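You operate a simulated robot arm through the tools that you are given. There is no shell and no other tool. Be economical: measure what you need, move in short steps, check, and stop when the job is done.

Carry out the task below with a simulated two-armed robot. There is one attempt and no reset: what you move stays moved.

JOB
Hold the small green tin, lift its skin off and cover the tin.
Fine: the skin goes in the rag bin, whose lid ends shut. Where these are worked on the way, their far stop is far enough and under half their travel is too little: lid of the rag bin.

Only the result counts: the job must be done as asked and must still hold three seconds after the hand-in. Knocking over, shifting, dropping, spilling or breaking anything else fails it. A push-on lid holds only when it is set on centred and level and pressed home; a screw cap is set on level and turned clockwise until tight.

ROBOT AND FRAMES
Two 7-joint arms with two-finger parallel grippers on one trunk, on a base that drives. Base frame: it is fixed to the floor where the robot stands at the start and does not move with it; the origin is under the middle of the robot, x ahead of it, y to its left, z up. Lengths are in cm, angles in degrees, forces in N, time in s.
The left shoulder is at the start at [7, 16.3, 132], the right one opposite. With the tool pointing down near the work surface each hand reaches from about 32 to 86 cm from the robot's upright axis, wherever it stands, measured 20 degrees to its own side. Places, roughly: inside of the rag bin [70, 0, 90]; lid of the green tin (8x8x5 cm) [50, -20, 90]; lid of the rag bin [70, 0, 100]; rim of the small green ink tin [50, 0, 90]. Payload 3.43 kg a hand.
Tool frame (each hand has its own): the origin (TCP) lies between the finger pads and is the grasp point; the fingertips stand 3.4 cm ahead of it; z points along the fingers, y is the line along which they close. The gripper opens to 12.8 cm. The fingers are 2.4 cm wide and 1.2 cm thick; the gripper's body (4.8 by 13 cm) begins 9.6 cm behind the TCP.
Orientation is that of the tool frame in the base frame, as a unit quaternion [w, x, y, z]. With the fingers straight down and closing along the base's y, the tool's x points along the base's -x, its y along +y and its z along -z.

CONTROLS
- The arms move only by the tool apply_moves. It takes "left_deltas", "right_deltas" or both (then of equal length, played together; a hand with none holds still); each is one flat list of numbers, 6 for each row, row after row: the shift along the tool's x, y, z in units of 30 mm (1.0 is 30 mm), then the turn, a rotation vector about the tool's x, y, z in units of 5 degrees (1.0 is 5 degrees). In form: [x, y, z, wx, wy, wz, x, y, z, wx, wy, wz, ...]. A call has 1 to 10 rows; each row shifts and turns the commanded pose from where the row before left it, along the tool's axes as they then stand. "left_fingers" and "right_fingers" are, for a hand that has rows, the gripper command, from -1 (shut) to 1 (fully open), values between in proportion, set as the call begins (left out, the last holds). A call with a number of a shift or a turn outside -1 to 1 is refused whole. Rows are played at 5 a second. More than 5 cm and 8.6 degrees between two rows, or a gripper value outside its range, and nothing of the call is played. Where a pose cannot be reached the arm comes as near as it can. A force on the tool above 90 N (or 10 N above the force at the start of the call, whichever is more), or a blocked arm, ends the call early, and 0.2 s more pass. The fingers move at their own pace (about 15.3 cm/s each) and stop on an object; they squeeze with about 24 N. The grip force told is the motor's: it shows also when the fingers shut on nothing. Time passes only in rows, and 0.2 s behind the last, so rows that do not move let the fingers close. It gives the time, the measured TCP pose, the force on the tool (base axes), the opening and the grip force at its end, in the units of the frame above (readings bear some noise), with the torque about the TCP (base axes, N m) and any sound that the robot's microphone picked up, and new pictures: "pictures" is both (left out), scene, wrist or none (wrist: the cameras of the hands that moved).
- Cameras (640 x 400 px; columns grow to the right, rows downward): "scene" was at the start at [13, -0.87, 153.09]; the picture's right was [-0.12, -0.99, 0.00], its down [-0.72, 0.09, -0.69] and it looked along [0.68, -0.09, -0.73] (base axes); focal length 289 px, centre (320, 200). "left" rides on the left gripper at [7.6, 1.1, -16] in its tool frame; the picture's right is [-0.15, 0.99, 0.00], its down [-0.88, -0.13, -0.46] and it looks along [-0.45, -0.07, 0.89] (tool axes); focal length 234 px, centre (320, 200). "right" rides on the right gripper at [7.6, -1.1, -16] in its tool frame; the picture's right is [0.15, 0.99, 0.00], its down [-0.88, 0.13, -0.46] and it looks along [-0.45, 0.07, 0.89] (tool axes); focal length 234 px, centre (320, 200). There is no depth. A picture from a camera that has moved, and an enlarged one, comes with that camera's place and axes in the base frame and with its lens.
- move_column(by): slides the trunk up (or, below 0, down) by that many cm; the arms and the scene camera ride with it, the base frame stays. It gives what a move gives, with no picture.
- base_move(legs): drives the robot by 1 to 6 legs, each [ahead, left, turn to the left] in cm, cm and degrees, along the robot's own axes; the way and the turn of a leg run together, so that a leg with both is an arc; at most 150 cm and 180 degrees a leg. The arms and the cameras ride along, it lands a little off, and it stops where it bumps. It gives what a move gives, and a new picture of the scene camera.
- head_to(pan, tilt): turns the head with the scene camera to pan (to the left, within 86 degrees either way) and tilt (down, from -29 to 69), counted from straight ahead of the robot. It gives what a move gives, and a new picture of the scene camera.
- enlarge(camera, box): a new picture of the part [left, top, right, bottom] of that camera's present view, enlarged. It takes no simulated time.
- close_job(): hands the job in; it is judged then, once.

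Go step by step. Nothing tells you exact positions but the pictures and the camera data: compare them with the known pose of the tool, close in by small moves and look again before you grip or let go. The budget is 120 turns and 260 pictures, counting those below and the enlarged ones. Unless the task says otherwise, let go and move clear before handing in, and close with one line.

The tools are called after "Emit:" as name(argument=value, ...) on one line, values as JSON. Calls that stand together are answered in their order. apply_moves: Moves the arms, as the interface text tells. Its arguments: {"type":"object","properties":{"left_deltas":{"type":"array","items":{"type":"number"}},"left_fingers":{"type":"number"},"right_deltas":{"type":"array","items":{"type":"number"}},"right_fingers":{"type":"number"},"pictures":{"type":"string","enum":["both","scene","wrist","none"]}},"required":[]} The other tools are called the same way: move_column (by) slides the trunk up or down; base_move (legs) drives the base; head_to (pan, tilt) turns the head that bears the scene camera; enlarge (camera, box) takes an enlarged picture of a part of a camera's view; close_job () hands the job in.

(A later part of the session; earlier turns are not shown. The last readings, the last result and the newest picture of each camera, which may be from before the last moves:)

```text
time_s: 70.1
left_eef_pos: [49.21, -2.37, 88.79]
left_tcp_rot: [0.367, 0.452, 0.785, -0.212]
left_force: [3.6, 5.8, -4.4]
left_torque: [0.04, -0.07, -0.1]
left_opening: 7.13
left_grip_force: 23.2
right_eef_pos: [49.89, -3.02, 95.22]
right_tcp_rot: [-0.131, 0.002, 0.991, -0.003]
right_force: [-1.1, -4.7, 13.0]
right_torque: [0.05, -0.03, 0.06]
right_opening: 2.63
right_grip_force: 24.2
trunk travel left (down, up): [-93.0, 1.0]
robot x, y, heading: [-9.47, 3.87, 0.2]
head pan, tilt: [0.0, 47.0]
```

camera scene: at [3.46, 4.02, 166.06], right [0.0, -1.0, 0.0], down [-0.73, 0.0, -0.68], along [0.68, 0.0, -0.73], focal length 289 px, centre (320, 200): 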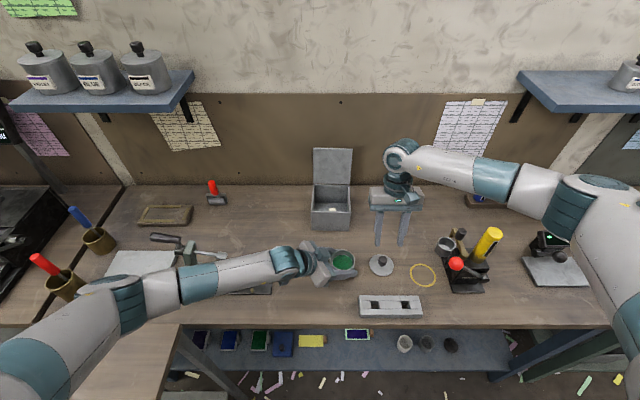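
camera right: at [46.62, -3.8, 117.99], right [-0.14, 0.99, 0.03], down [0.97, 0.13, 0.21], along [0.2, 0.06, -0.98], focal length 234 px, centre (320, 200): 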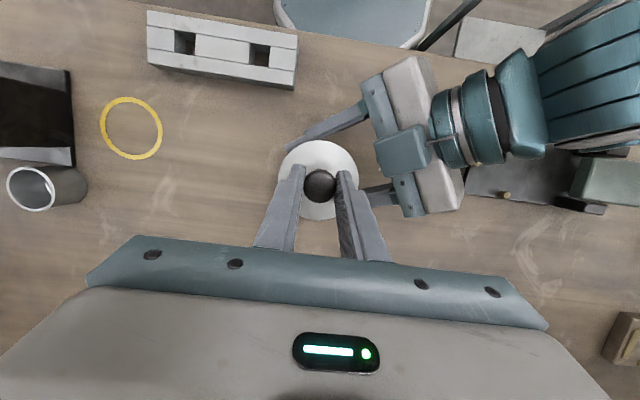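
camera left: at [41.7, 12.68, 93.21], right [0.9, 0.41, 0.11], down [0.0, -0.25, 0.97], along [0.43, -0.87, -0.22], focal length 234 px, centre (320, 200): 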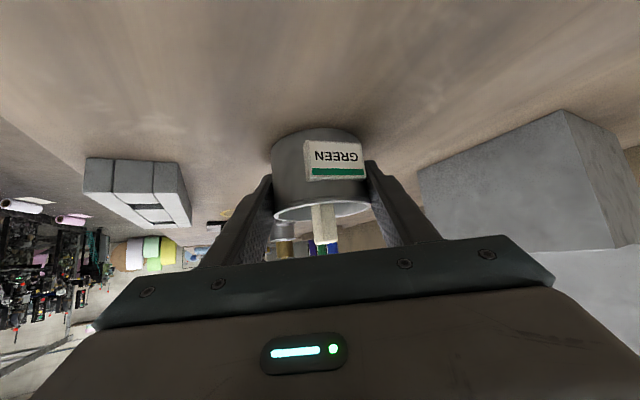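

Sideways force is falling. A bit more in -y, then press down gently.

Emit:
apply_moves(right_deltas=[0.01, -0.03, 0, 0, 0, 0, -0.022, 0, 0.08, 0, 0, 0, -0.022, 0, 0.08, 0, 0, 0, 0, 0, 0, 0, 0, 0], pictures="none")

Emit:
enlarge(camera="left", box=[240, 120, 400, 260])

Emit:
enlarge(camera="scene", box=[304, 235, 368, 275])

```text
time_s: 71.1
left_eef_pos: [49.17, -2.48, 88.64]
left_tcp_rot: [0.366, 0.452, 0.785, -0.212]
left_force: [0.0, 3.8, -13.9]
left_torque: [0.28, -0.13, 0.04]
left_opening: 7.17
left_grip_force: 24.6
right_eef_pos: [49.85, -3.14, 94.8]
right_tcp_rot: [-0.13, 0.003, 0.991, -0.003]
right_force: [3.8, -4.5, 22.2]
right_torque: [-0.36, -0.09, 0.06]
right_opening: 2.63
right_grip_force: 24.3
trunk travel left (down, up): [-93.0, 1.0]
robot x, y, heading: [-9.79, 3.8, 0.1]
head pan, tilt: [0.0, 47.0]
```

```text
2.86 times, centred on (320, 190) of left
camera zoom: at [41.59, 12.74, 93.12], right [0.9, 0.41, 0.11], down [0.0, -0.25, 0.97], along [0.43, -0.87, -0.23], focal length 669 px, centre (320, 229)
```

zoom: 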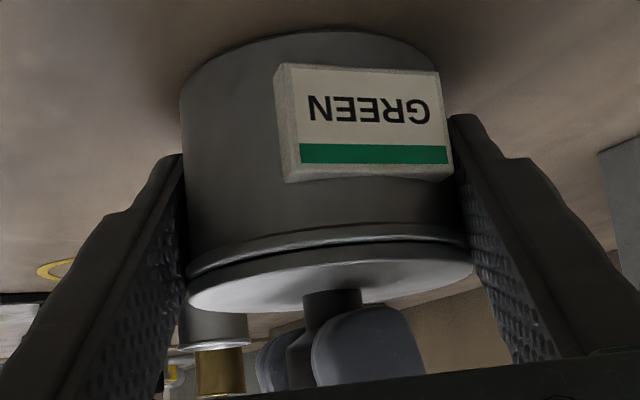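

```text
10.00 times, centred on (336, 255) of scene
camera zoom: at [3.42, 4.05, 166.06], right [0.0, -1.0, 0.0], down [-0.73, 0.0, -0.68], along [0.68, 0.0, -0.73], focal length 2886 px, centre (160, -350)
```

zoom: 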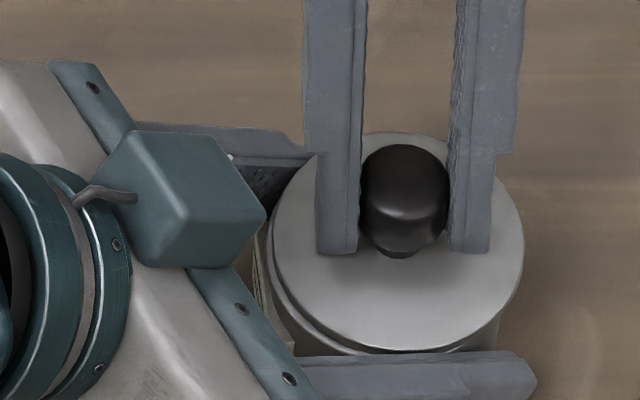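

The plug has entered and only a small gap is left. I press further down.

Emit:
apply_moves(right_deltas=[-0.017, 0, 0.065, 0, 0, 0, -0.017, 0, 0.065, 0, 0, 0, -0.017, 0, 0.065, 0, 0, 0, 0, 0, 0, 0, 0, 0], pictures="none")

Emit:
enlarge(camera="left", box=[240, 120, 400, 260])

```text
time_s: 72.1
left_eef_pos: [49.08, -2.38, 88.61]
left_tcp_rot: [0.366, 0.452, 0.786, -0.211]
left_force: [3.1, 3.6, -33.2]
left_torque: [0.04, 0.18, 0.02]
left_opening: 7.17
left_grip_force: 24.2
right_eef_pos: [49.81, -3.2, 94.31]
right_tcp_rot: [-0.131, 0.002, 0.991, -0.003]
right_force: [-3.4, -4.3, 41.7]
right_torque: [0.22, 0.33, 0.01]
right_opening: 2.67
right_grip_force: 23.6
trunk travel left (down, up): [-93.0, 1.0]
robot x, y, heading: [-9.66, 4.19, 0.2]
head pan, tilt: [0.0, 47.0]
```

```text
2.86 times, centred on (320, 190) of left
camera zoom: at [41.54, 12.78, 93.11], right [0.9, 0.42, 0.11], down [0.0, -0.25, 0.97], along [0.43, -0.87, -0.23], focal length 669 px, centre (320, 229)
```

zoom: 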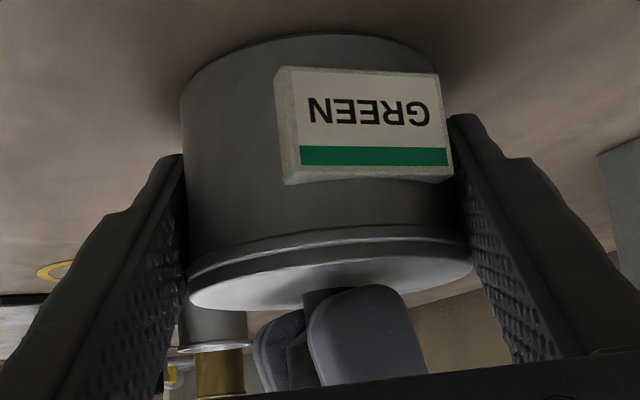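

Nearly home at 42 N, though the fingers begin to slip on the knob. I let go, come straight above and press on the knob with closed fingers.

Emit:
apply_moves(right_deltas=[0, 0, 0, 0, 0, 0, 0, 0, 0, 0, 0, 0, 0.2, 0, -0.75, 0, 0, 0, 0.26, 0, -0.96, 0, 0, 0, 0.26, 0, -0.96, 0, 0, 0, 0, 0, 0, 0, -1, 0, 0, 0, 0, 0, -1, 0, 0, 0, 0, 0, -1, 0], right_fingers=-0.3, pictures="wrist")

Emit:
enlarge(camera="scene", box=[304, 235, 368, 275])

Emit:
enlarge(camera="left", box=[240, 120, 400, 260])

Emit:
enlarge(camera="right", box=[240, 90, 400, 190])

```text
time_s: 73.9
left_eef_pos: [49.13, -2.58, 88.76]
left_tcp_rot: [0.367, 0.452, 0.785, -0.213]
left_force: [-0.1, -0.8, -2.0]
left_torque: [-0.01, 0.02, 0.02]
left_opening: 7.13
left_grip_force: 24.1
right_eef_pos: [49.71, -3.01, 102.4]
right_tcp_rot: [0.001, 0.002, 1.0, -0.003]
right_force: [-0.1, 0.1, -0.3]
right_torque: [-0.03, 0.02, 0.04]
right_opening: 4.47
right_grip_force: 0.0
trunk travel left (down, up): [-93.0, 1.0]
robot x, y, heading: [-9.75, 4.13, 0.1]
head pan, tilt: [0.0, 47.0]
camera right: at [42.2, -4.05, 118.28], right [-0.14, 0.99, -0.01], down [0.88, 0.13, 0.45], along [0.45, 0.06, -0.89], focal length 234 px, centre (320, 200)
```

right: 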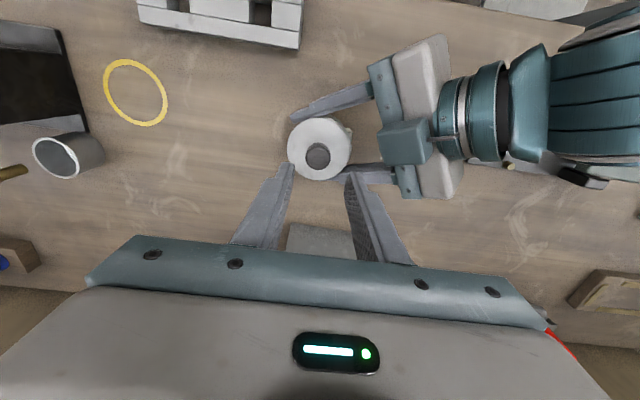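

```text
10.00 times, centred on (336, 255) of scene
camera zoom: at [3.47, 4.03, 166.06], right [0.0, -1.0, 0.0], down [-0.73, 0.0, -0.68], along [0.68, 0.0, -0.73], focal length 2886 px, centre (160, -350)
```

zoom: 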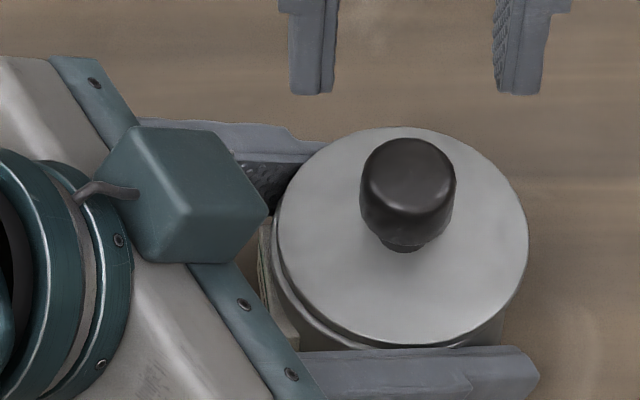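

```text
2.86 times, centred on (320, 190) of left
camera zoom: at [41.69, 12.68, 93.2], right [0.9, 0.41, 0.11], down [0.0, -0.25, 0.97], along [0.43, -0.87, -0.22], focal length 669 px, centre (320, 229)
```

zoom: 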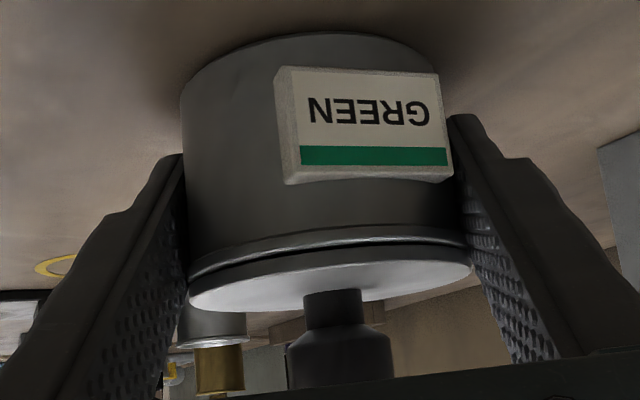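

```text
4.00 times, centred on (320, 140) of right
camera zoom: at [42.2, -4.05, 118.28], right [-0.14, 0.99, -0.01], down [0.88, 0.13, 0.45], along [0.45, 0.06, -0.89], focal length 937 px, centre (320, 440)
```

zoom: 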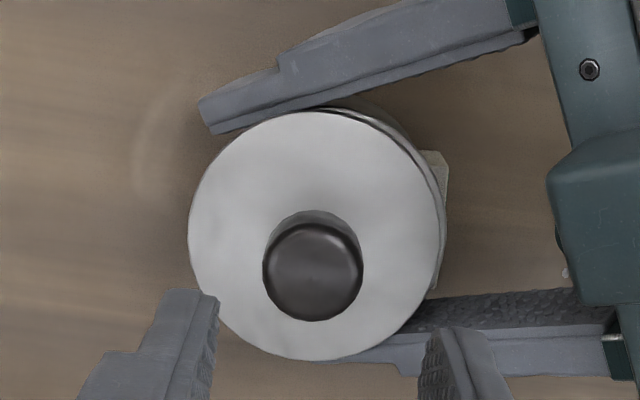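

The plug is in by most of its depth, with about 2 mm left all round. I close the fingers and press straight down on the knob.

Emit:
apply_moves(right_deltas=[0.035, -0.035, 0, 0, 0, 0, 0.035, -0.035, 0, 0, 0, 0, 0, 0, 0, 0, 0, 0, 0, 0, 0.5, 0, 0, 0, 0, 0, 0.5, 0, 0, 0, 0, 0, 0.4, 0, 0, 0], right_fingers=-1, pictures="none")

Emit:
apply_moves(right_deltas=[0, 0, 0.1, 0, 0, 0, 0, 0, 0.1, 0, 0, 0, 0, 0, 0.1, 0, 0, 0, 0, 0, 0.1, 0, 0, 0, 0, 0, 0.1, 0, 0, 0], pictures="none")

Emit:
enlarge(camera="left", box=[240, 120, 400, 260])

Emit:
enlarge(camera="scene", box=[304, 235, 368, 275])

```text
time_s: 75.3
left_eef_pos: [49.28, -2.54, 88.76]
left_tcp_rot: [0.366, 0.453, 0.785, -0.213]
left_force: [-0.2, 0.3, -2.6]
left_torque: [-0.02, 0.02, 0.01]
left_opening: 7.12
left_grip_force: 23.9
right_eef_pos: [49.67, -3.26, 98.12]
right_tcp_rot: [-0.001, 0.003, 1.0, -0.004]
right_force: [-0.3, 0.0, -0.8]
right_torque: [0.03, 0.01, 0.03]
right_opening: 0.0
right_grip_force: 24.4
trunk travel left (down, up): [-93.0, 1.0]
robot x, y, heading: [-9.58, 3.83, 0.3]
head pan, tilt: [0.0, 47.0]
```

```text
time_s: 76.5
left_eef_pos: [49.15, -2.29, 88.69]
left_tcp_rot: [0.366, 0.451, 0.787, -0.208]
left_force: [14.1, 1.6, -27.9]
left_torque: [-0.23, 0.32, 0.06]
left_opening: 7.16
left_grip_force: 23.7
right_eef_pos: [49.55, -3.25, 97.2]
right_tcp_rot: [0.002, 0.002, 1.0, -0.003]
right_force: [-8.2, -4.6, 57.0]
right_torque: [-0.13, 0.38, 0.08]
right_opening: 0.0
right_grip_force: 23.9
trunk travel left (down, up): [-93.0, 1.0]
robot x, y, heading: [-9.47, 4.01, 0.0]
head pan, tilt: [0.0, 47.0]
```

```text
2.86 times, centred on (320, 190) of left
camera zoom: at [41.53, 12.89, 93.21], right [0.9, 0.42, 0.11], down [0.0, -0.26, 0.97], along [0.43, -0.87, -0.23], focal length 669 px, centre (320, 229)
```

zoom: 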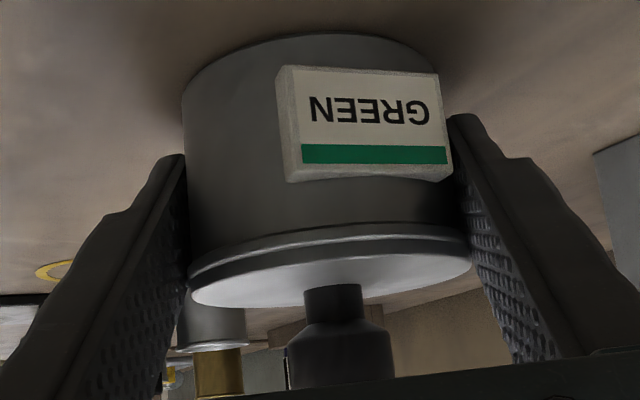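

```text
10.00 times, centred on (336, 255) of scene
camera zoom: at [3.17, 4.06, 166.13], right [0.0, -1.0, 0.0], down [-0.73, 0.0, -0.68], along [0.68, 0.0, -0.73], focal length 2886 px, centre (160, -350)
```

zoom: 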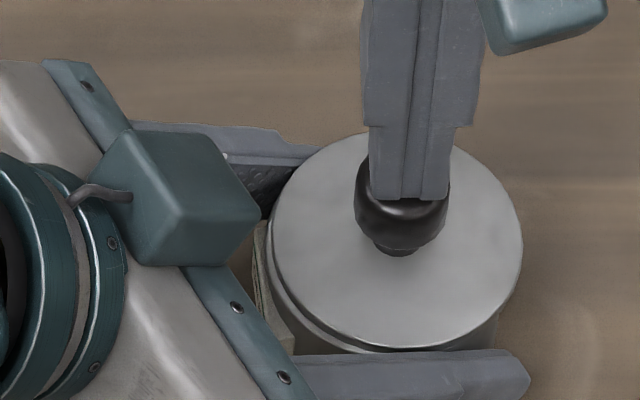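

The gap has nearly vanished at 57 N. I press a little harder.

Emit:
apply_moves(right_deltas=[0, 0, 0.07, 0, 0, 0, 0, 0, 0.07, 0, 0, 0, 0, 0, 0.05, 0, 0, 0, 0, 0, 0, 0, 0, 0], pictures="none")

Emit:
enlarge(camera="left", box=[260, 150, 380, 225])

```text
time_s: 77.1
left_eef_pos: [49.15, -2.34, 88.88]
left_tcp_rot: [0.367, 0.451, 0.786, -0.21]
left_force: [-4.2, 6.0, 7.3]
left_torque: [-0.39, 0.28, 0.05]
left_opening: 7.13
left_grip_force: 23.9
right_eef_pos: [49.7, -3.21, 97.24]
right_tcp_rot: [0.006, 0.002, 1.0, -0.002]
right_force: [-7.8, -7.1, 23.6]
right_torque: [-0.25, 0.44, 0.01]
right_opening: 0.02
right_grip_force: 23.4
trunk travel left (down, up): [-93.0, 1.0]
robot x, y, heading: [-9.64, 3.92, 0.0]
head pan, tilt: [0.0, 47.0]
stopped in row 3 (right hand): the force on the tool passed its limit (the readings are from after the stop); the commanded pose is now the measured one
```

```text
5.33 times, centred on (320, 188) of left
camera zoom: at [41.5, 13.0, 93.29], right [0.9, 0.42, 0.11], down [0.0, -0.25, 0.97], along [0.44, -0.87, -0.23], focal length 1249 px, centre (320, 267)
```

zoom: 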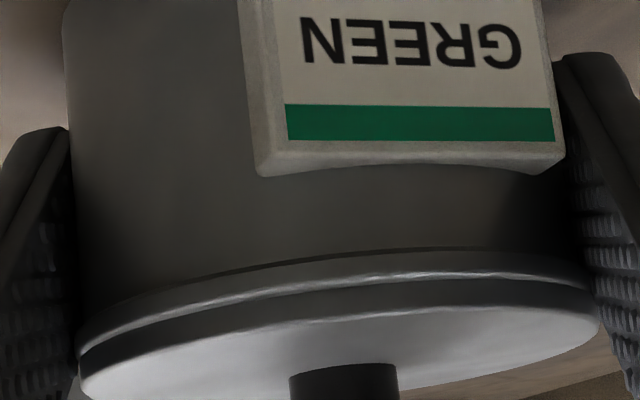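

The press reached the 90 N limit. I back off and inspect whether the lid sits home.

Emit:
apply_moves(right_deltas=[0, 0, -0.5, 0, 0, 0, 0, 0, -0.9, 0, 0, 0, 0, 0, -0.9, 0, 0, 0], pictures="none")

Emit:
enlarge(camera="left", box=[260, 150, 380, 225])

Emit:
enlarge(camera="scene", box=[314, 240, 362, 270])

Emit:
enlarge(camera="right", box=[260, 90, 380, 190])

```text
time_s: 77.9
left_eef_pos: [49.41, -2.39, 88.58]
left_tcp_rot: [0.367, 0.451, 0.786, -0.21]
left_force: [0.9, -4.1, 13.8]
left_torque: [-0.61, -0.26, 0.02]
left_opening: 7.12
left_grip_force: 24.3
right_eef_pos: [49.73, -3.48, 103.84]
right_tcp_rot: [0.003, 0.003, 1.0, -0.001]
right_force: [0.0, -0.1, -1.0]
right_torque: [0.0, 0.0, -0.01]
right_opening: 0.0
right_grip_force: 23.5
trunk travel left (down, up): [-93.0, 1.0]
robot x, y, heading: [-9.62, 3.95, -0.1]
head pan, tilt: [0.0, 47.0]
```

```text
5.33 times, centred on (320, 188) of left
camera zoom: at [41.76, 12.86, 93.19], right [0.9, 0.42, 0.11], down [0.0, -0.25, 0.97], along [0.43, -0.87, -0.23], focal length 1249 px, centre (320, 267)
```

zoom: 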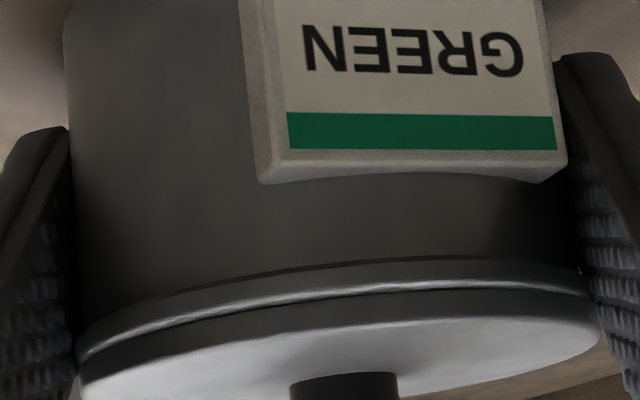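

```text
13.33 times, centred on (338, 255) of scene
camera zoom: at [3.33, 4.03, 166.06], right [0.0, -1.0, 0.0], down [-0.73, 0.0, -0.68], along [0.68, 0.0, -0.73], focal length 3848 px, centre (80, -533)
```

zoom: 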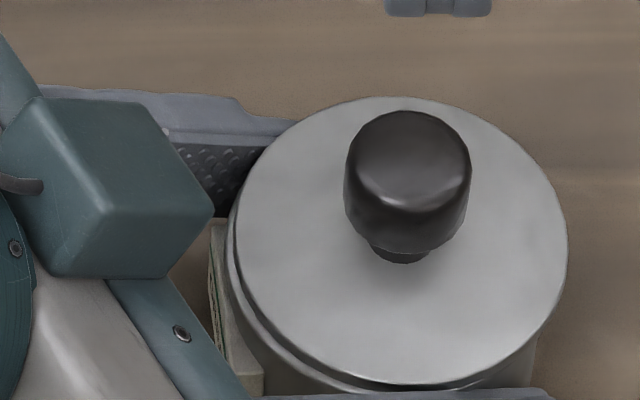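

```text
4.00 times, centred on (320, 140) of right
camera zoom: at [42.09, -4.42, 119.69], right [-0.14, 0.99, 0.0], down [0.88, 0.13, 0.46], along [0.46, 0.06, -0.89], focal length 937 px, centre (320, 440)
```

zoom: 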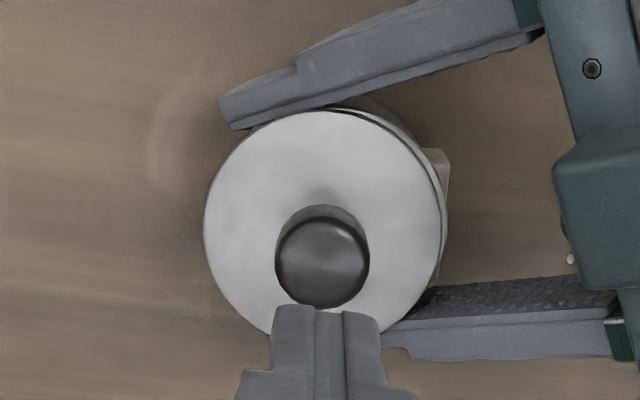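

The lid now sits parallel and close against the rim with no visible gap. I press once more on the knob's centre to be sure it is home.

Emit:
apply_moves(right_deltas=[0.06, 0.08, 0.6, 0, 0, 0, 0, 0, 0.7, 0, 0, 0, 0, 0, 0.7, 0, 0, 0, 0, 0, 0.15, 0, 0, 0, 0, 0, 0.1, 0, 0, 0, 0, 0, 0.1, 0, 0, 0, 0, 0, 0.06, 0, 0, 0, 0, 0, 0, 0, 0, 0], pictures="none")

Emit:
enlarge(camera="left", box=[260, 150, 380, 225])

```text
time_s: 79.7
left_eef_pos: [49.19, -1.95, 88.79]
left_tcp_rot: [0.366, 0.451, 0.788, -0.204]
left_force: [29.4, -1.3, -9.5]
left_torque: [-0.06, -0.06, 0.09]
left_opening: 7.12
left_grip_force: 24.2
right_eef_pos: [49.71, -3.01, 97.24]
right_tcp_rot: [0.008, 0.002, 1.0, 0.0]
right_force: [-21.4, -10.1, 78.1]
right_torque: [-0.35, 1.04, 0.12]
right_opening: 0.0
right_grip_force: 24.0
trunk travel left (down, up): [-93.0, 1.0]
robot x, y, heading: [-9.66, 3.81, 0.1]
head pan, tilt: [0.0, 47.0]
```

```text
5.33 times, centred on (320, 188) of left
camera zoom: at [41.46, 13.15, 93.31], right [0.9, 0.42, 0.12], down [0.0, -0.26, 0.96], along [0.44, -0.87, -0.23], focal length 1249 px, centre (320, 267)
```

zoom: 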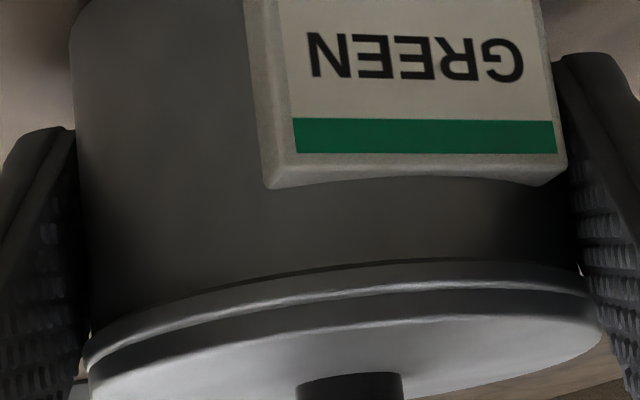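

78 N held with no further travel: the lid is home. I lift the right hand away, then open the left.

Emit:
apply_moves(right_deltas=[0, 0, -0.3, 0, 0, 0, 0, 0, -0.9, 0, 0, 0, 0, 0, -0.9, 0, 0, 0, 0, 0, -0.9, 0, 0, 0, 0, -0.6, -0.9, 0, 0, 0, 0, -0.6, -0.6, 0, 0, 0], pictures="none")

Emit:
apply_moves(left_deltas=[0, 0, 0, 0, 0, 0, 0, 0, 0, 0, 0, 0], left_fingers=0.5, pictures="none")

Emit:
enlarge(camera="left", box=[200, 100, 440, 260])

Emit:
enlarge(camera="scene", box=[298, 225, 378, 275])

```text
time_s: 81.1
left_eef_pos: [49.18, -2.35, 88.7]
left_tcp_rot: [0.366, 0.451, 0.787, -0.209]
left_force: [-3.6, -2.2, 8.2]
left_torque: [-0.55, -0.01, -0.2]
left_opening: 7.11
left_grip_force: 23.7
right_eef_pos: [49.51, -6.59, 109.99]
right_tcp_rot: [0.003, 0.002, 1.0, -0.002]
right_force: [0.0, 1.1, 0.1]
right_torque: [0.03, -0.03, 0.05]
right_opening: 0.0
right_grip_force: 24.3
trunk travel left (down, up): [-93.0, 1.0]
robot x, y, heading: [-9.43, 4.05, 0.2]
head pan, tilt: [0.0, 47.0]
```

```text
time_s: 81.7
left_eef_pos: [49.47, -2.11, 88.55]
left_tcp_rot: [0.365, 0.45, 0.788, -0.208]
left_force: [-0.2, 0.5, -0.2]
left_torque: [0.04, 0.01, 0.0]
left_opening: 9.6
left_grip_force: 0.0
right_eef_pos: [49.65, -6.63, 110.04]
right_tcp_rot: [0.004, 0.003, 1.0, -0.001]
right_force: [0.1, -0.1, -0.1]
right_torque: [0.0, -0.03, -0.02]
right_opening: 0.0
right_grip_force: 23.8
trunk travel left (down, up): [-93.0, 1.0]
robot x, y, heading: [-9.5, 4.04, 0.1]
head pan, tilt: [0.0, 47.0]
```

```text
2.50 times, centred on (320, 180) of left
camera zoom: at [41.71, 12.97, 93.07], right [0.9, 0.42, 0.11], down [0.0, -0.26, 0.97], along [0.43, -0.87, -0.23], focal length 585 px, centre (320, 250)
```

zoom: 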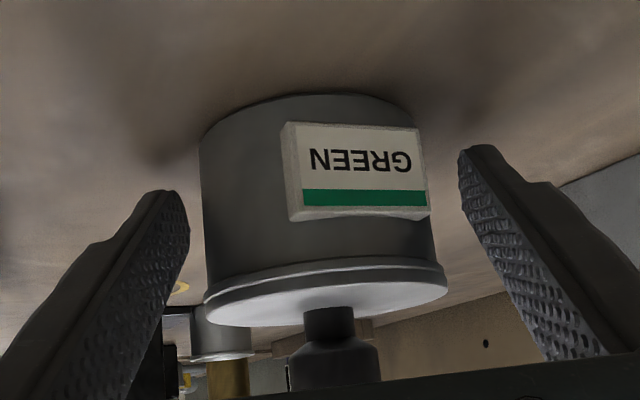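

```text
8.00 times, centred on (338, 250) of scene
camera zoom: at [3.38, 4.0, 166.06], right [0.0, -1.0, 0.0], down [-0.73, 0.0, -0.68], along [0.68, 0.0, -0.73], focal length 2309 px, centre (176, -200)
```

zoom: 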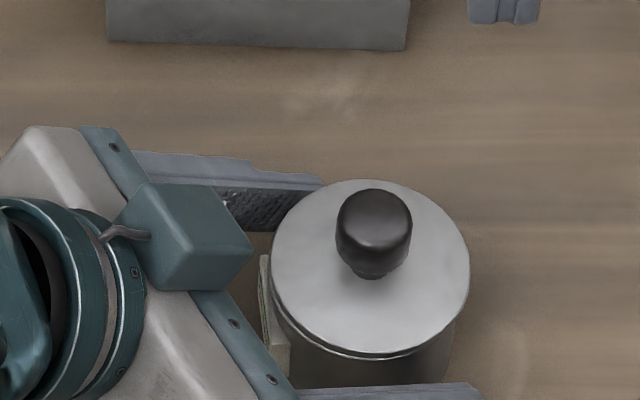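

The tin is covered, lid centred and flush, and the left hand has released it. I withdraw the left hand backward along its axis, then up and away.

Emit:
apply_moves(left_deltas=[0, 0, -0.5, 0, 0, 0, 0, 0, -0.9, 0, 0, 0, 0, 0, -0.9, 0, 0, 0, 0, 0, -0.9, 0, 0, 0, 0, 0, -0.9, 0, 0, 0, -0.7, 0, -0.6, 0, 0, 0, -0.7, 0, -0.6, 0, 0, 0, -0.7, 0, -0.6, 0, 0, 0, -0.7, 0, -0.6, 0, 0, 0, -0.7, 0, -0.6, 0, 0, 0], pictures="scene")

Emit:
enlarge(camera="scene", box=[298, 225, 378, 275])

```text
time_s: 83.9
left_eef_pos: [44.78, 6.0, 110.43]
left_tcp_rot: [0.364, 0.451, 0.788, -0.208]
left_force: [0.3, -0.7, -0.6]
left_torque: [0.01, 0.01, 0.0]
left_opening: 9.59
left_grip_force: 0.0
right_eef_pos: [49.71, -6.46, 109.87]
right_tcp_rot: [0.003, 0.003, 1.0, -0.002]
right_force: [0.4, 0.1, -0.1]
right_torque: [0.02, 0.03, 0.0]
right_opening: 0.0
right_grip_force: 23.9
trunk travel left (down, up): [-93.0, 1.0]
robot x, y, heading: [-9.77, 3.8, 0.0]
head pan, tilt: [0.0, 47.0]
camera scene: at [3.46, 4.03, 166.05], right [0.0, -1.0, 0.0], down [-0.73, 0.0, -0.68], along [0.68, 0.0, -0.73], focal length 289 px, centre (320, 200)
```

scene: 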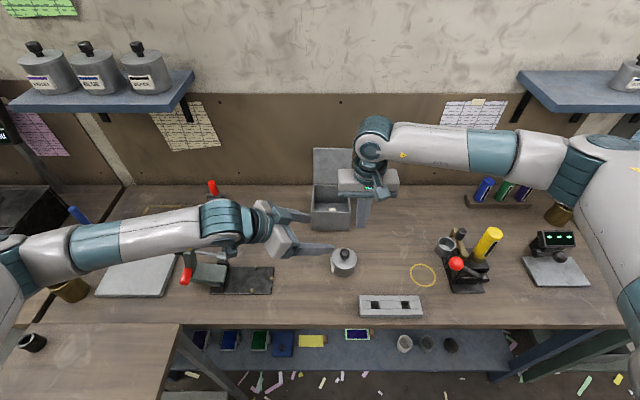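

```text
8.00 times, centred on (338, 250) of scene
camera zoom: at [3.46, 4.03, 166.05], right [0.0, -1.0, 0.0], down [-0.73, 0.0, -0.68], along [0.68, 0.0, -0.73], focal length 2309 px, centre (176, -200)
```

zoom: 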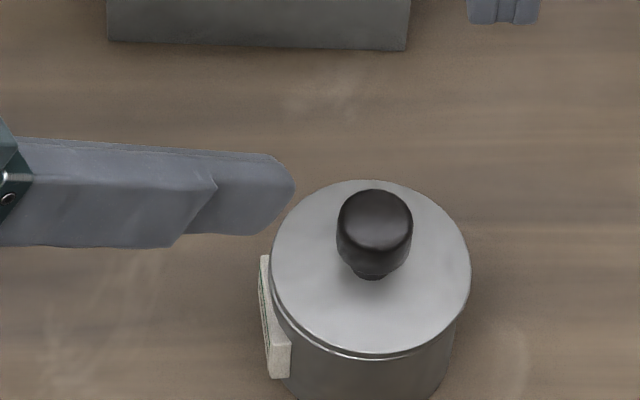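

The lid is flush on the tin. I raise the left hand further out of the way, then drive forward 12 cm so the right hand can reach behind the bin's open lid.

Emit:
apply_moves(left_deltas=[-0.485, -0.346, -0.667, 0, 0, 0, -0.485, -0.346, -0.667, 0, 0, 0, -0.485, -0.346, -0.667, 0, 0, 0, -0.485, -0.346, -0.667, 0, 0, 0, -0.485, -0.346, -0.667, 0, 0, 0, 0, 0, 0, 0, 0, 0], right_deltas=[0, 0, -0.6, 0, -1, 0, 0, 0, -0.6, 0, -1, 0, 0, 0, -0.6, 0, -1, 0, 0, 0, -0.6, 0, -1, 0, 0, 0, -0.6, 0, -1, 0, 0, 0, -0.6, 0, -1, 0], pictures="none")

Emit:
base_move(legs=[[12, -2, 0]])

```text
time_s: 85.3
left_eef_pos: [38.71, 5.9, 122.37]
left_tcp_rot: [0.366, 0.451, 0.787, -0.21]
left_force: [-1.1, 0.7, 0.0]
left_torque: [0.0, 0.02, -0.01]
left_opening: 9.62
left_grip_force: 0.1
right_eef_pos: [47.29, -6.44, 120.51]
right_tcp_rot: [0.262, 0.002, 0.965, -0.001]
right_force: [0.5, -0.4, 0.5]
right_torque: [-0.02, -0.01, -0.03]
right_opening: 0.01
right_grip_force: 24.2
trunk travel left (down, up): [-93.0, 1.0]
robot x, y, heading: [-9.49, 3.57, 0.1]
head pan, tilt: [0.0, 47.0]
```

```text
time_s: 86.6
left_eef_pos: [50.53, 3.8, 122.34]
left_tcp_rot: [0.366, 0.451, 0.786, -0.209]
left_force: [0.1, -0.6, 0.1]
left_torque: [-0.02, -0.03, 0.02]
left_opening: 9.61
left_grip_force: 0.0
right_eef_pos: [59.19, -8.47, 120.61]
right_tcp_rot: [0.263, 0.002, 0.965, -0.002]
right_force: [0.2, -0.1, -0.8]
right_torque: [-0.03, 0.0, 0.01]
right_opening: 0.0
right_grip_force: 23.6
trunk travel left (down, up): [-93.0, 1.0]
robot x, y, heading: [2.73, 1.85, 0.3]
head pan, tilt: [0.0, 47.0]
camera scene: at [15.27, 2.08, 166.09], right [0.0, -1.0, 0.0], down [-0.73, 0.0, -0.68], along [0.68, 0.0, -0.73], focal length 289 px, centre (320, 200)
```

scene: 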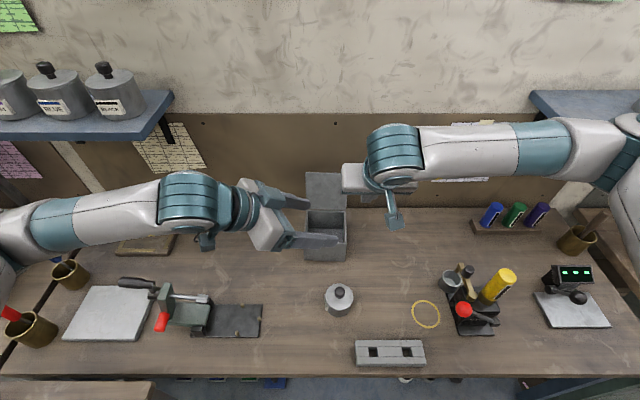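

I pull the left hand back toward the robot and bring the right hand up behind the bin lid, still above it.

Emit:
apply_moves(left_deltas=[0.3, -0.81, -0.357, 0, 0, 0, 0.3, -0.81, -0.357, 0, 0, 0, 0.3, -0.81, -0.357, 0, 0, 0, 0.3, -0.81, -0.357, 0, 0, 0, 0, 0, 0, 0, 0, 0, 0, 0, 0, 0, 0, 0, 0, 0, 0, 0, 0, 0, 0, 0, 0, 0, 0, 0], right_deltas=[-0.6, 0.19, 0.5, 0, 0, 0, -0.6, 0.19, 0.5, 0, 0, 0, -0.6, 0.19, 0.5, 0, 0, 0, -0.6, 0.19, 0.5, 0, 0, 0, -0.6, 0.19, 0.5, 0, 0, 0, -0.6, 0.19, 0.5, 0, 0, 0, -0.6, 0.19, 0.5, 0, 0, 0, -0.6, 0.19, 0.5, 0, 0, 0], pictures="wrist")

Emit:
head_to(pan=0, tilt=38)

Emit:
enlarge(camera="scene", box=[260, 150, 400, 300])

```text
time_s: 88.4
left_eef_pos: [47.26, 2.11, 120.51]
left_tcp_rot: [0.365, 0.451, 0.787, -0.21]
left_force: [0.6, 0.3, 0.0]
left_torque: [-0.04, 0.01, -0.05]
left_opening: 9.59
left_grip_force: 0.0
left hand out of reach, approached as far as the arm can: row 1, 2, 3, 4
right_eef_pos: [77.84, -3.99, 117.34]
right_tcp_rot: [0.261, 0.002, 0.965, -0.003]
right_force: [0.6, 0.1, -0.1]
right_torque: [-0.06, 0.02, -0.01]
right_opening: 0.01
right_grip_force: 23.7
trunk travel left (down, up): [-93.0, 1.0]
robot x, y, heading: [2.34, 1.94, -0.0]
head pan, tilt: [0.0, 47.0]
camera right: at [63.23, -5.05, 127.28], right [-0.12, 0.99, -0.08], down [0.53, 0.13, 0.84], along [0.84, 0.06, -0.54], focal length 234 px, centre (320, 200)
camera left: at [39.75, 17.38, 125.05], right [0.9, 0.42, 0.11], down [0.0, -0.26, 0.97], along [0.43, -0.87, -0.23], focal length 234 px, centre (320, 200)
```

right: 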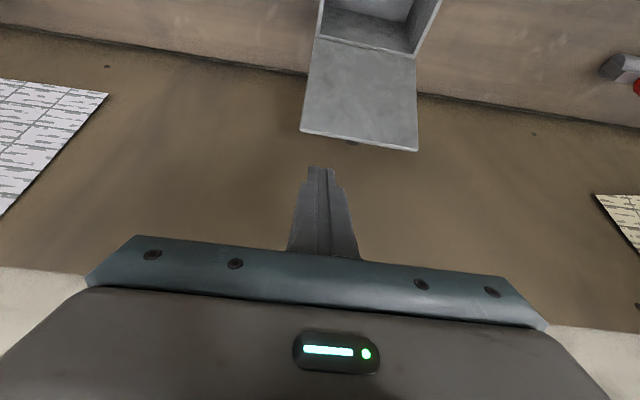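
left: 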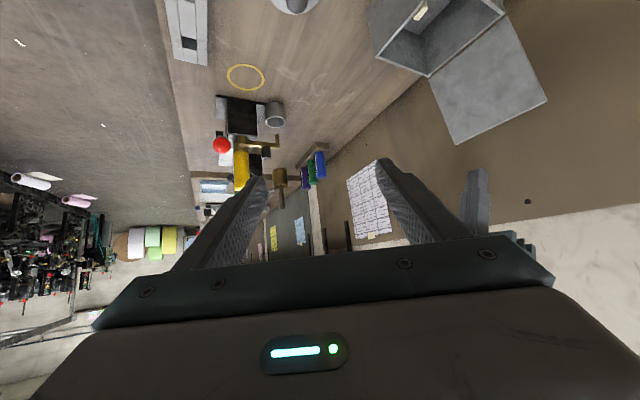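

```text
time_s: 89.1
left_eef_pos: [47.28, 2.11, 120.51]
left_tcp_rot: [0.364, 0.452, 0.787, -0.21]
left_force: [-0.4, 0.4, -1.1]
left_torque: [-0.02, 0.03, 0.0]
left_opening: 9.58
left_grip_force: 0.1
right_eef_pos: [77.87, -3.99, 117.37]
right_tcp_rot: [0.262, 0.002, 0.965, -0.002]
right_force: [0.2, 0.7, -0.4]
right_torque: [-0.05, -0.01, 0.02]
right_opening: 0.01
right_grip_force: 23.8
trunk travel left (down, up): [-93.0, 1.0]
robot x, y, heading: [2.47, 1.69, 0.1]
head pan, tilt: [0.0, 38.0]
camera scene: at [16.25, 2.05, 167.35], right [0.0, -1.0, 0.0], down [-0.62, 0.0, -0.79], along [0.79, 0.0, -0.62], focal length 289 px, centre (320, 200)
```

scene: 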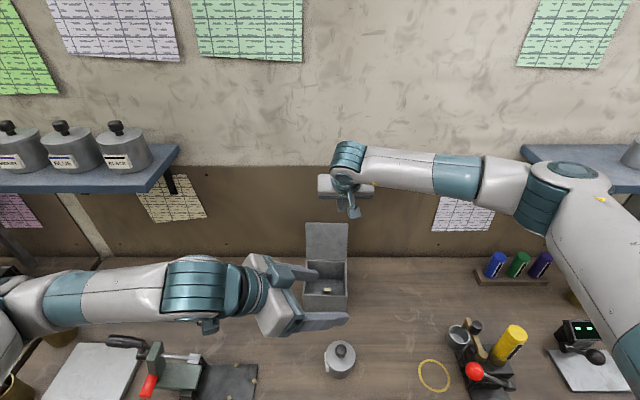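

```text
2.67 times, centred on (330, 225) of scene
camera zoom: at [16.25, 2.05, 167.35], right [0.0, -1.0, 0.0], down [-0.62, 0.0, -0.79], along [0.79, 0.0, -0.62], focal length 770 px, centre (293, 133)
```

zoom: 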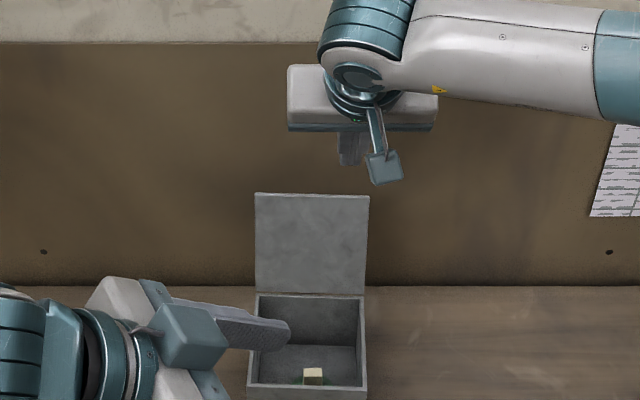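

The lid's top edge is at about (81.4, z 107.4) and the wall at 86.7. I move the left hand further aside, and lower the right fingers into the gap behind the lid's right half.

Emit:
apply_moves(left_deltas=[0.557, 0.5, -0.664, 0, 0, 0, 0.557, 0.5, -0.664, 0, 0, 0, 0.557, 0.5, -0.664, 0, 0, 0, 0.557, 0.5, -0.664, 0, 0, 0, 0.557, 0.5, -0.664, 0, 0, 0], right_deltas=[-0.46, 0, 0.27, 0, 0, 0, -0.46, 0, 0.27, 0, 0, 0, -0.46, 0, 0.27, 0, 0, 0, 0.45, 0, 0.78, 0, 0, 0, 0.45, 0, 0.78, 0, 0, 0], pictures="both")

Emit:
enlarge(camera="scene", box=[280, 150, 400, 270])

```text
time_s: 90.3
left_eef_pos: [48.18, 17.25, 120.18]
left_tcp_rot: [0.365, 0.452, 0.786, -0.21]
left_force: [1.0, -0.3, -0.6]
left_torque: [-0.05, 0.01, 0.04]
left_opening: 9.59
left_grip_force: 0.0
left hand out of reach, approached as far as the arm can: row 1, 2
right_eef_pos: [82.78, -4.03, 111.94]
right_tcp_rot: [0.262, 0.002, 0.965, -0.003]
right_force: [0.0, 0.2, -0.2]
right_torque: [0.02, -0.02, -0.03]
right_opening: 0.02
right_grip_force: 23.7
trunk travel left (down, up): [-93.0, 1.0]
robot x, y, heading: [2.63, 1.73, 0.1]
head pan, tilt: [0.0, 38.0]
camera scene: at [16.15, 2.18, 167.37], right [0.0, -1.0, 0.0], down [-0.62, 0.0, -0.79], along [0.79, 0.0, -0.62], focal length 289 px, centre (320, 200)
camera right: at [68.14, -5.08, 121.83], right [-0.12, 0.99, -0.08], down [0.53, 0.13, 0.84], along [0.84, 0.06, -0.54], focal length 234 px, centre (320, 200)
camera left: at [40.59, 32.37, 124.68], right [0.9, 0.42, 0.11], down [0.0, -0.26, 0.97], along [0.43, -0.87, -0.23], focal length 234 px, centre (320, 200)
```

scene: 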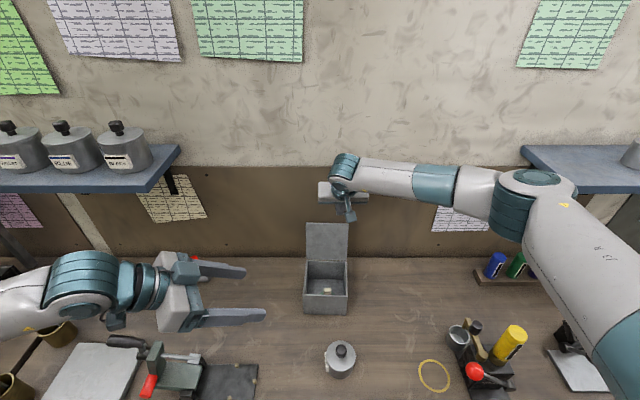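
right: 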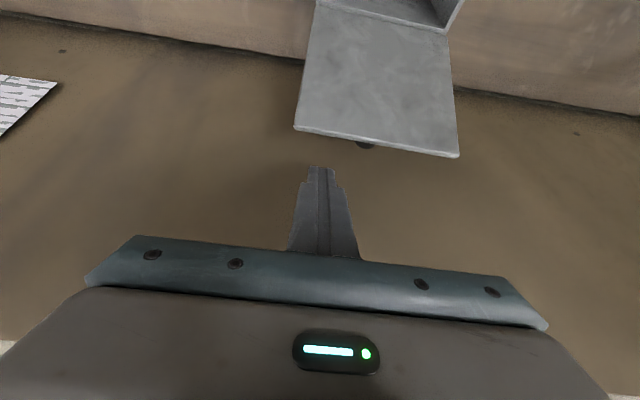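
left: 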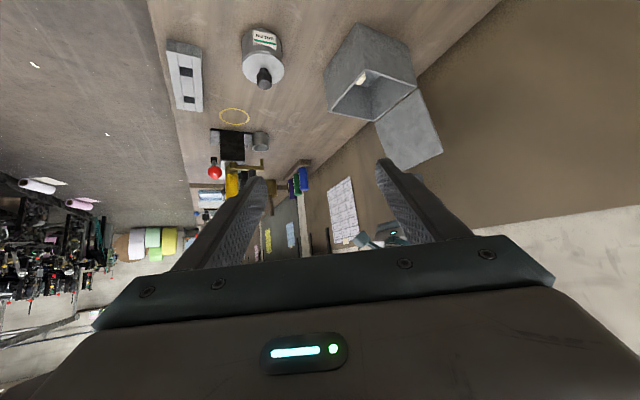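

```text
3.33 times, centred on (340, 210) of scene
camera zoom: at [16.15, 2.18, 167.37], right [0.0, -1.0, 0.0], down [-0.62, 0.0, -0.79], along [0.79, 0.0, -0.62], focal length 962 px, centre (253, 167)
```

zoom: 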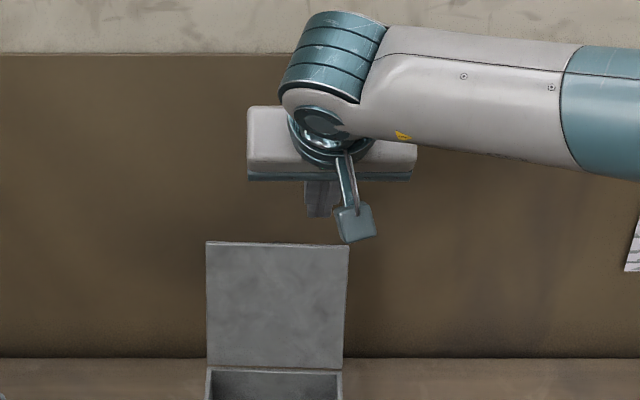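

The fingertips are behind the lid edge. I go down 3 cm more, then pull forward.

Emit:
apply_moves(right_deltas=[0.25, 0, 0.433, 0, 0, 0, 0.25, 0, 0.433, 0, 0, 0], pictures="wrist")

Emit:
apply_moves(right_deltas=[0.29, 0, -0.167, 0, 0, 0, 0.29, 0, -0.167, 0, 0, 0, 0.29, 0, -0.167, 0, 0, 0], pictures="wrist")

Emit:
enlarge(camera="scene", box=[260, 200, 400, 320])

```text
time_s: 90.9
left_eef_pos: [48.27, 17.11, 120.22]
left_tcp_rot: [0.365, 0.451, 0.787, -0.209]
left_force: [0.1, -0.3, 1.2]
left_torque: [0.02, 0.0, 0.0]
left_opening: 9.59
left_grip_force: 0.2
right_eef_pos: [82.66, -4.09, 108.84]
right_tcp_rot: [0.262, 0.002, 0.965, -0.002]
right_force: [0.6, -0.1, -0.3]
right_torque: [-0.04, 0.01, -0.01]
right_opening: 0.03
right_grip_force: 23.9
trunk travel left (down, up): [-93.0, 1.0]
robot x, y, heading: [2.38, 1.83, 0.1]
head pan, tilt: [0.0, 38.0]
camera right: at [68.07, -5.11, 118.77], right [-0.12, 0.99, -0.08], down [0.53, 0.13, 0.84], along [0.84, 0.06, -0.54], focal length 234 px, centre (320, 200)
```

right: 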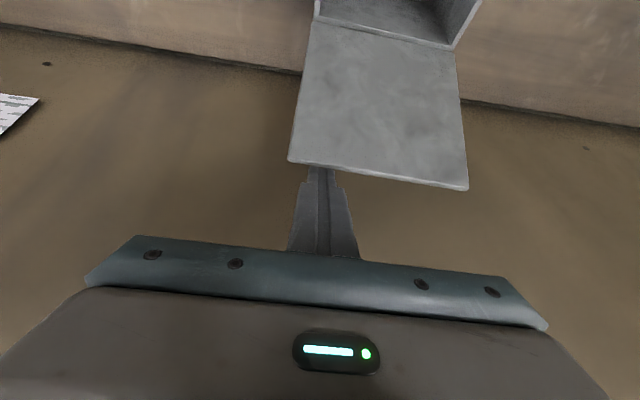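

```text
time_s: 91.7
left_eef_pos: [48.36, 17.01, 120.08]
left_tcp_rot: [0.366, 0.451, 0.786, -0.21]
left_force: [-0.5, 0.8, -0.4]
left_torque: [0.03, 0.0, 0.01]
left_opening: 9.57
left_grip_force: 0.0
right_eef_pos: [79.57, -4.2, 109.08]
right_tcp_rot: [0.262, 0.002, 0.965, -0.001]
right_force: [0.7, 0.3, -0.9]
right_torque: [0.0, 0.01, 0.0]
right_opening: 0.0
right_grip_force: 24.3
trunk travel left (down, up): [-93.0, 1.0]
robot x, y, heading: [2.54, 2.28, 0.0]
head pan, tilt: [0.0, 38.0]
camera right: at [65.03, -5.17, 118.94], right [-0.12, 0.99, -0.08], down [0.53, 0.13, 0.84], along [0.84, 0.06, -0.54], focal length 234 px, centre (320, 200)
```

right: 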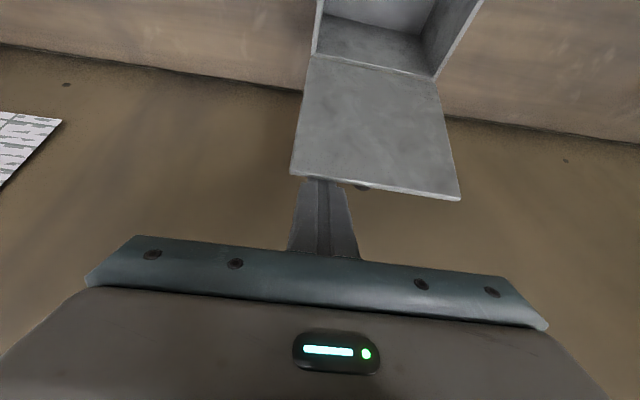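

```text
3.33 times, centred on (330, 260) of scene
camera zoom: at [16.19, 2.03, 167.36], right [0.0, -1.0, 0.0], down [-0.62, 0.0, -0.79], along [0.79, 0.0, -0.62], focal length 962 px, centre (287, 0)
```

zoom: 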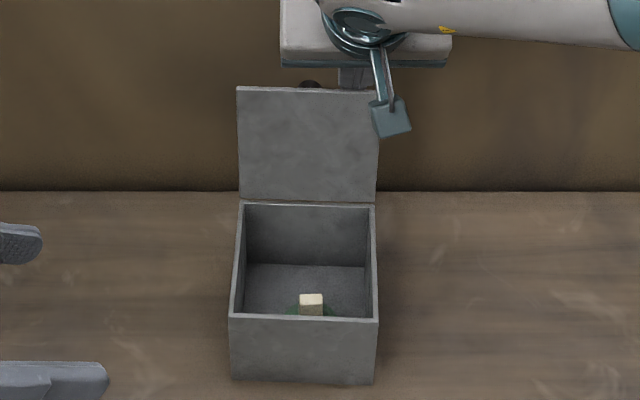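

The lid is following. I continue pulling it past vertical.

Emit:
apply_moves(right_deltas=[0.393, 0, -0.285, 0, 0, 0, 0.393, 0, -0.285, 0, 0, 0, 0.415, 0, -0.18, 0, 0, 0, 0.415, 0, -0.18, 0, 0, 0, 0.5, 0, -0.097, 0, 0, 0, 0.5, 0, -0.097, 0, 0, 0], pictures="wrist")

Emit:
enlarge(camera="scene", box=[260, 200, 400, 320])

```text
time_s: 93.1
left_eef_pos: [48.31, 17.02, 120.23]
left_tcp_rot: [0.365, 0.452, 0.786, -0.21]
left_force: [-0.5, 0.0, -0.2]
left_torque: [-0.04, -0.01, 0.0]
left_opening: 9.61
left_grip_force: 0.1
right_eef_pos: [71.22, -4.17, 107.93]
right_tcp_rot: [0.262, 0.002, 0.965, -0.003]
right_force: [0.3, -0.1, -0.4]
right_torque: [0.01, 0.01, 0.0]
right_opening: 0.02
right_grip_force: 24.2
trunk travel left (down, up): [-93.0, 1.0]
robot x, y, heading: [2.58, 1.98, -0.1]
head pan, tilt: [0.0, 38.0]
camera right: at [56.68, -5.28, 117.84], right [-0.12, 0.99, -0.08], down [0.53, 0.13, 0.84], along [0.84, 0.06, -0.54], focal length 234 px, centre (320, 200)
```

right: 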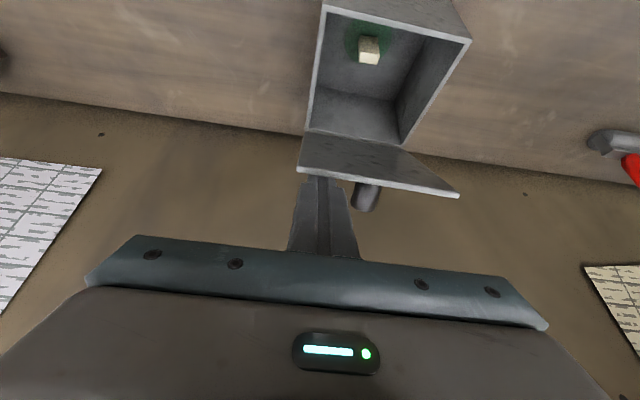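

```text
3.33 times, centred on (330, 260) of scene
camera zoom: at [16.2, 2.01, 167.37], right [0.0, -1.0, 0.0], down [-0.62, 0.0, -0.79], along [0.79, 0.0, -0.62], focal length 962 px, centre (287, 0)
```

zoom: 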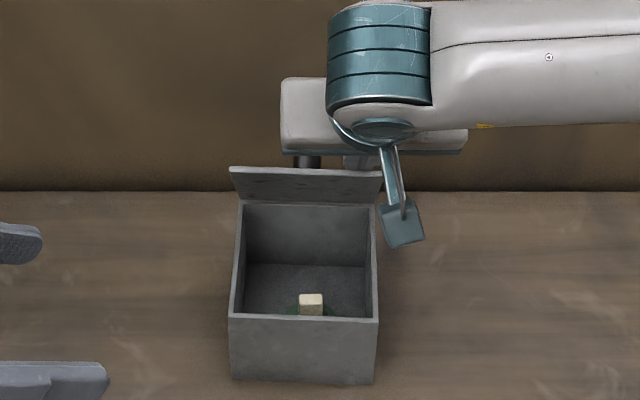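

The lid is at about 60 degrees and the bin has not moved. I continue down.

Emit:
apply_moves(right_deltas=[0.428, 0, 0.042, 0, 0, 0, 0.428, 0, 0.042, 0, 0, 0, 0.42, 0, 0.16, 0, 0, 0, 0.42, 0, 0.16, 0, 0, 0, 0.336, 0, 0.25, 0, 0, 0, 0.336, 0, 0.25, 0, 0, 0], pictures="wrist")

Emit:
enlarge(camera="scene", box=[260, 200, 400, 320])

```text
time_s: 94.5
left_eef_pos: [48.19, 17.13, 120.14]
left_tcp_rot: [0.365, 0.451, 0.787, -0.209]
left_force: [0.6, -0.2, 0.0]
left_torque: [0.0, 0.01, -0.01]
left_opening: 9.58
left_grip_force: 0.1
right_eef_pos: [66.49, -4.11, 101.93]
right_tcp_rot: [0.262, 0.003, 0.965, -0.002]
right_force: [-0.3, -0.2, -0.3]
right_torque: [-0.05, 0.01, 0.01]
right_opening: 0.0
right_grip_force: 23.8
trunk travel left (down, up): [-93.0, 1.0]
robot x, y, heading: [2.26, 2.09, 0.1]
head pan, tilt: [0.0, 38.0]
camera right: at [51.87, -5.1, 111.85], right [-0.12, 0.99, -0.08], down [0.53, 0.13, 0.84], along [0.84, 0.06, -0.54], focal length 234 px, centre (320, 200)
```

right: 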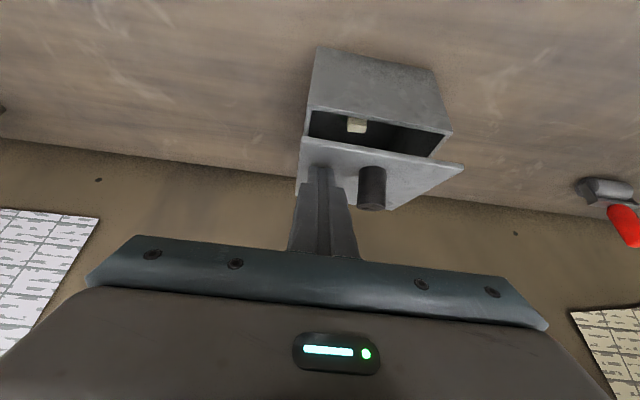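

```text
3.33 times, centred on (330, 260) of scene
camera zoom: at [16.23, 2.03, 167.36], right [0.0, -1.0, 0.0], down [-0.62, 0.0, -0.79], along [0.79, 0.0, -0.62], focal length 962 px, centre (287, 0)
```

zoom: 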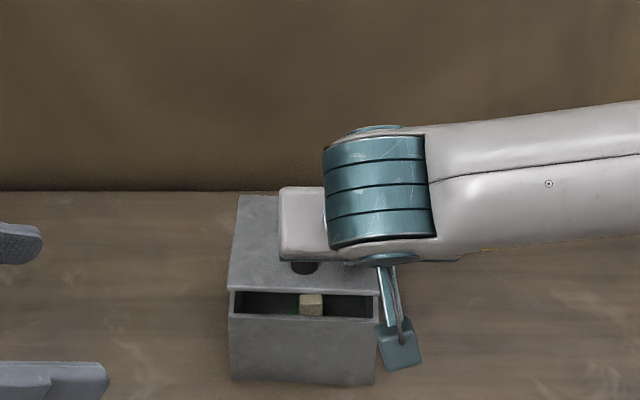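

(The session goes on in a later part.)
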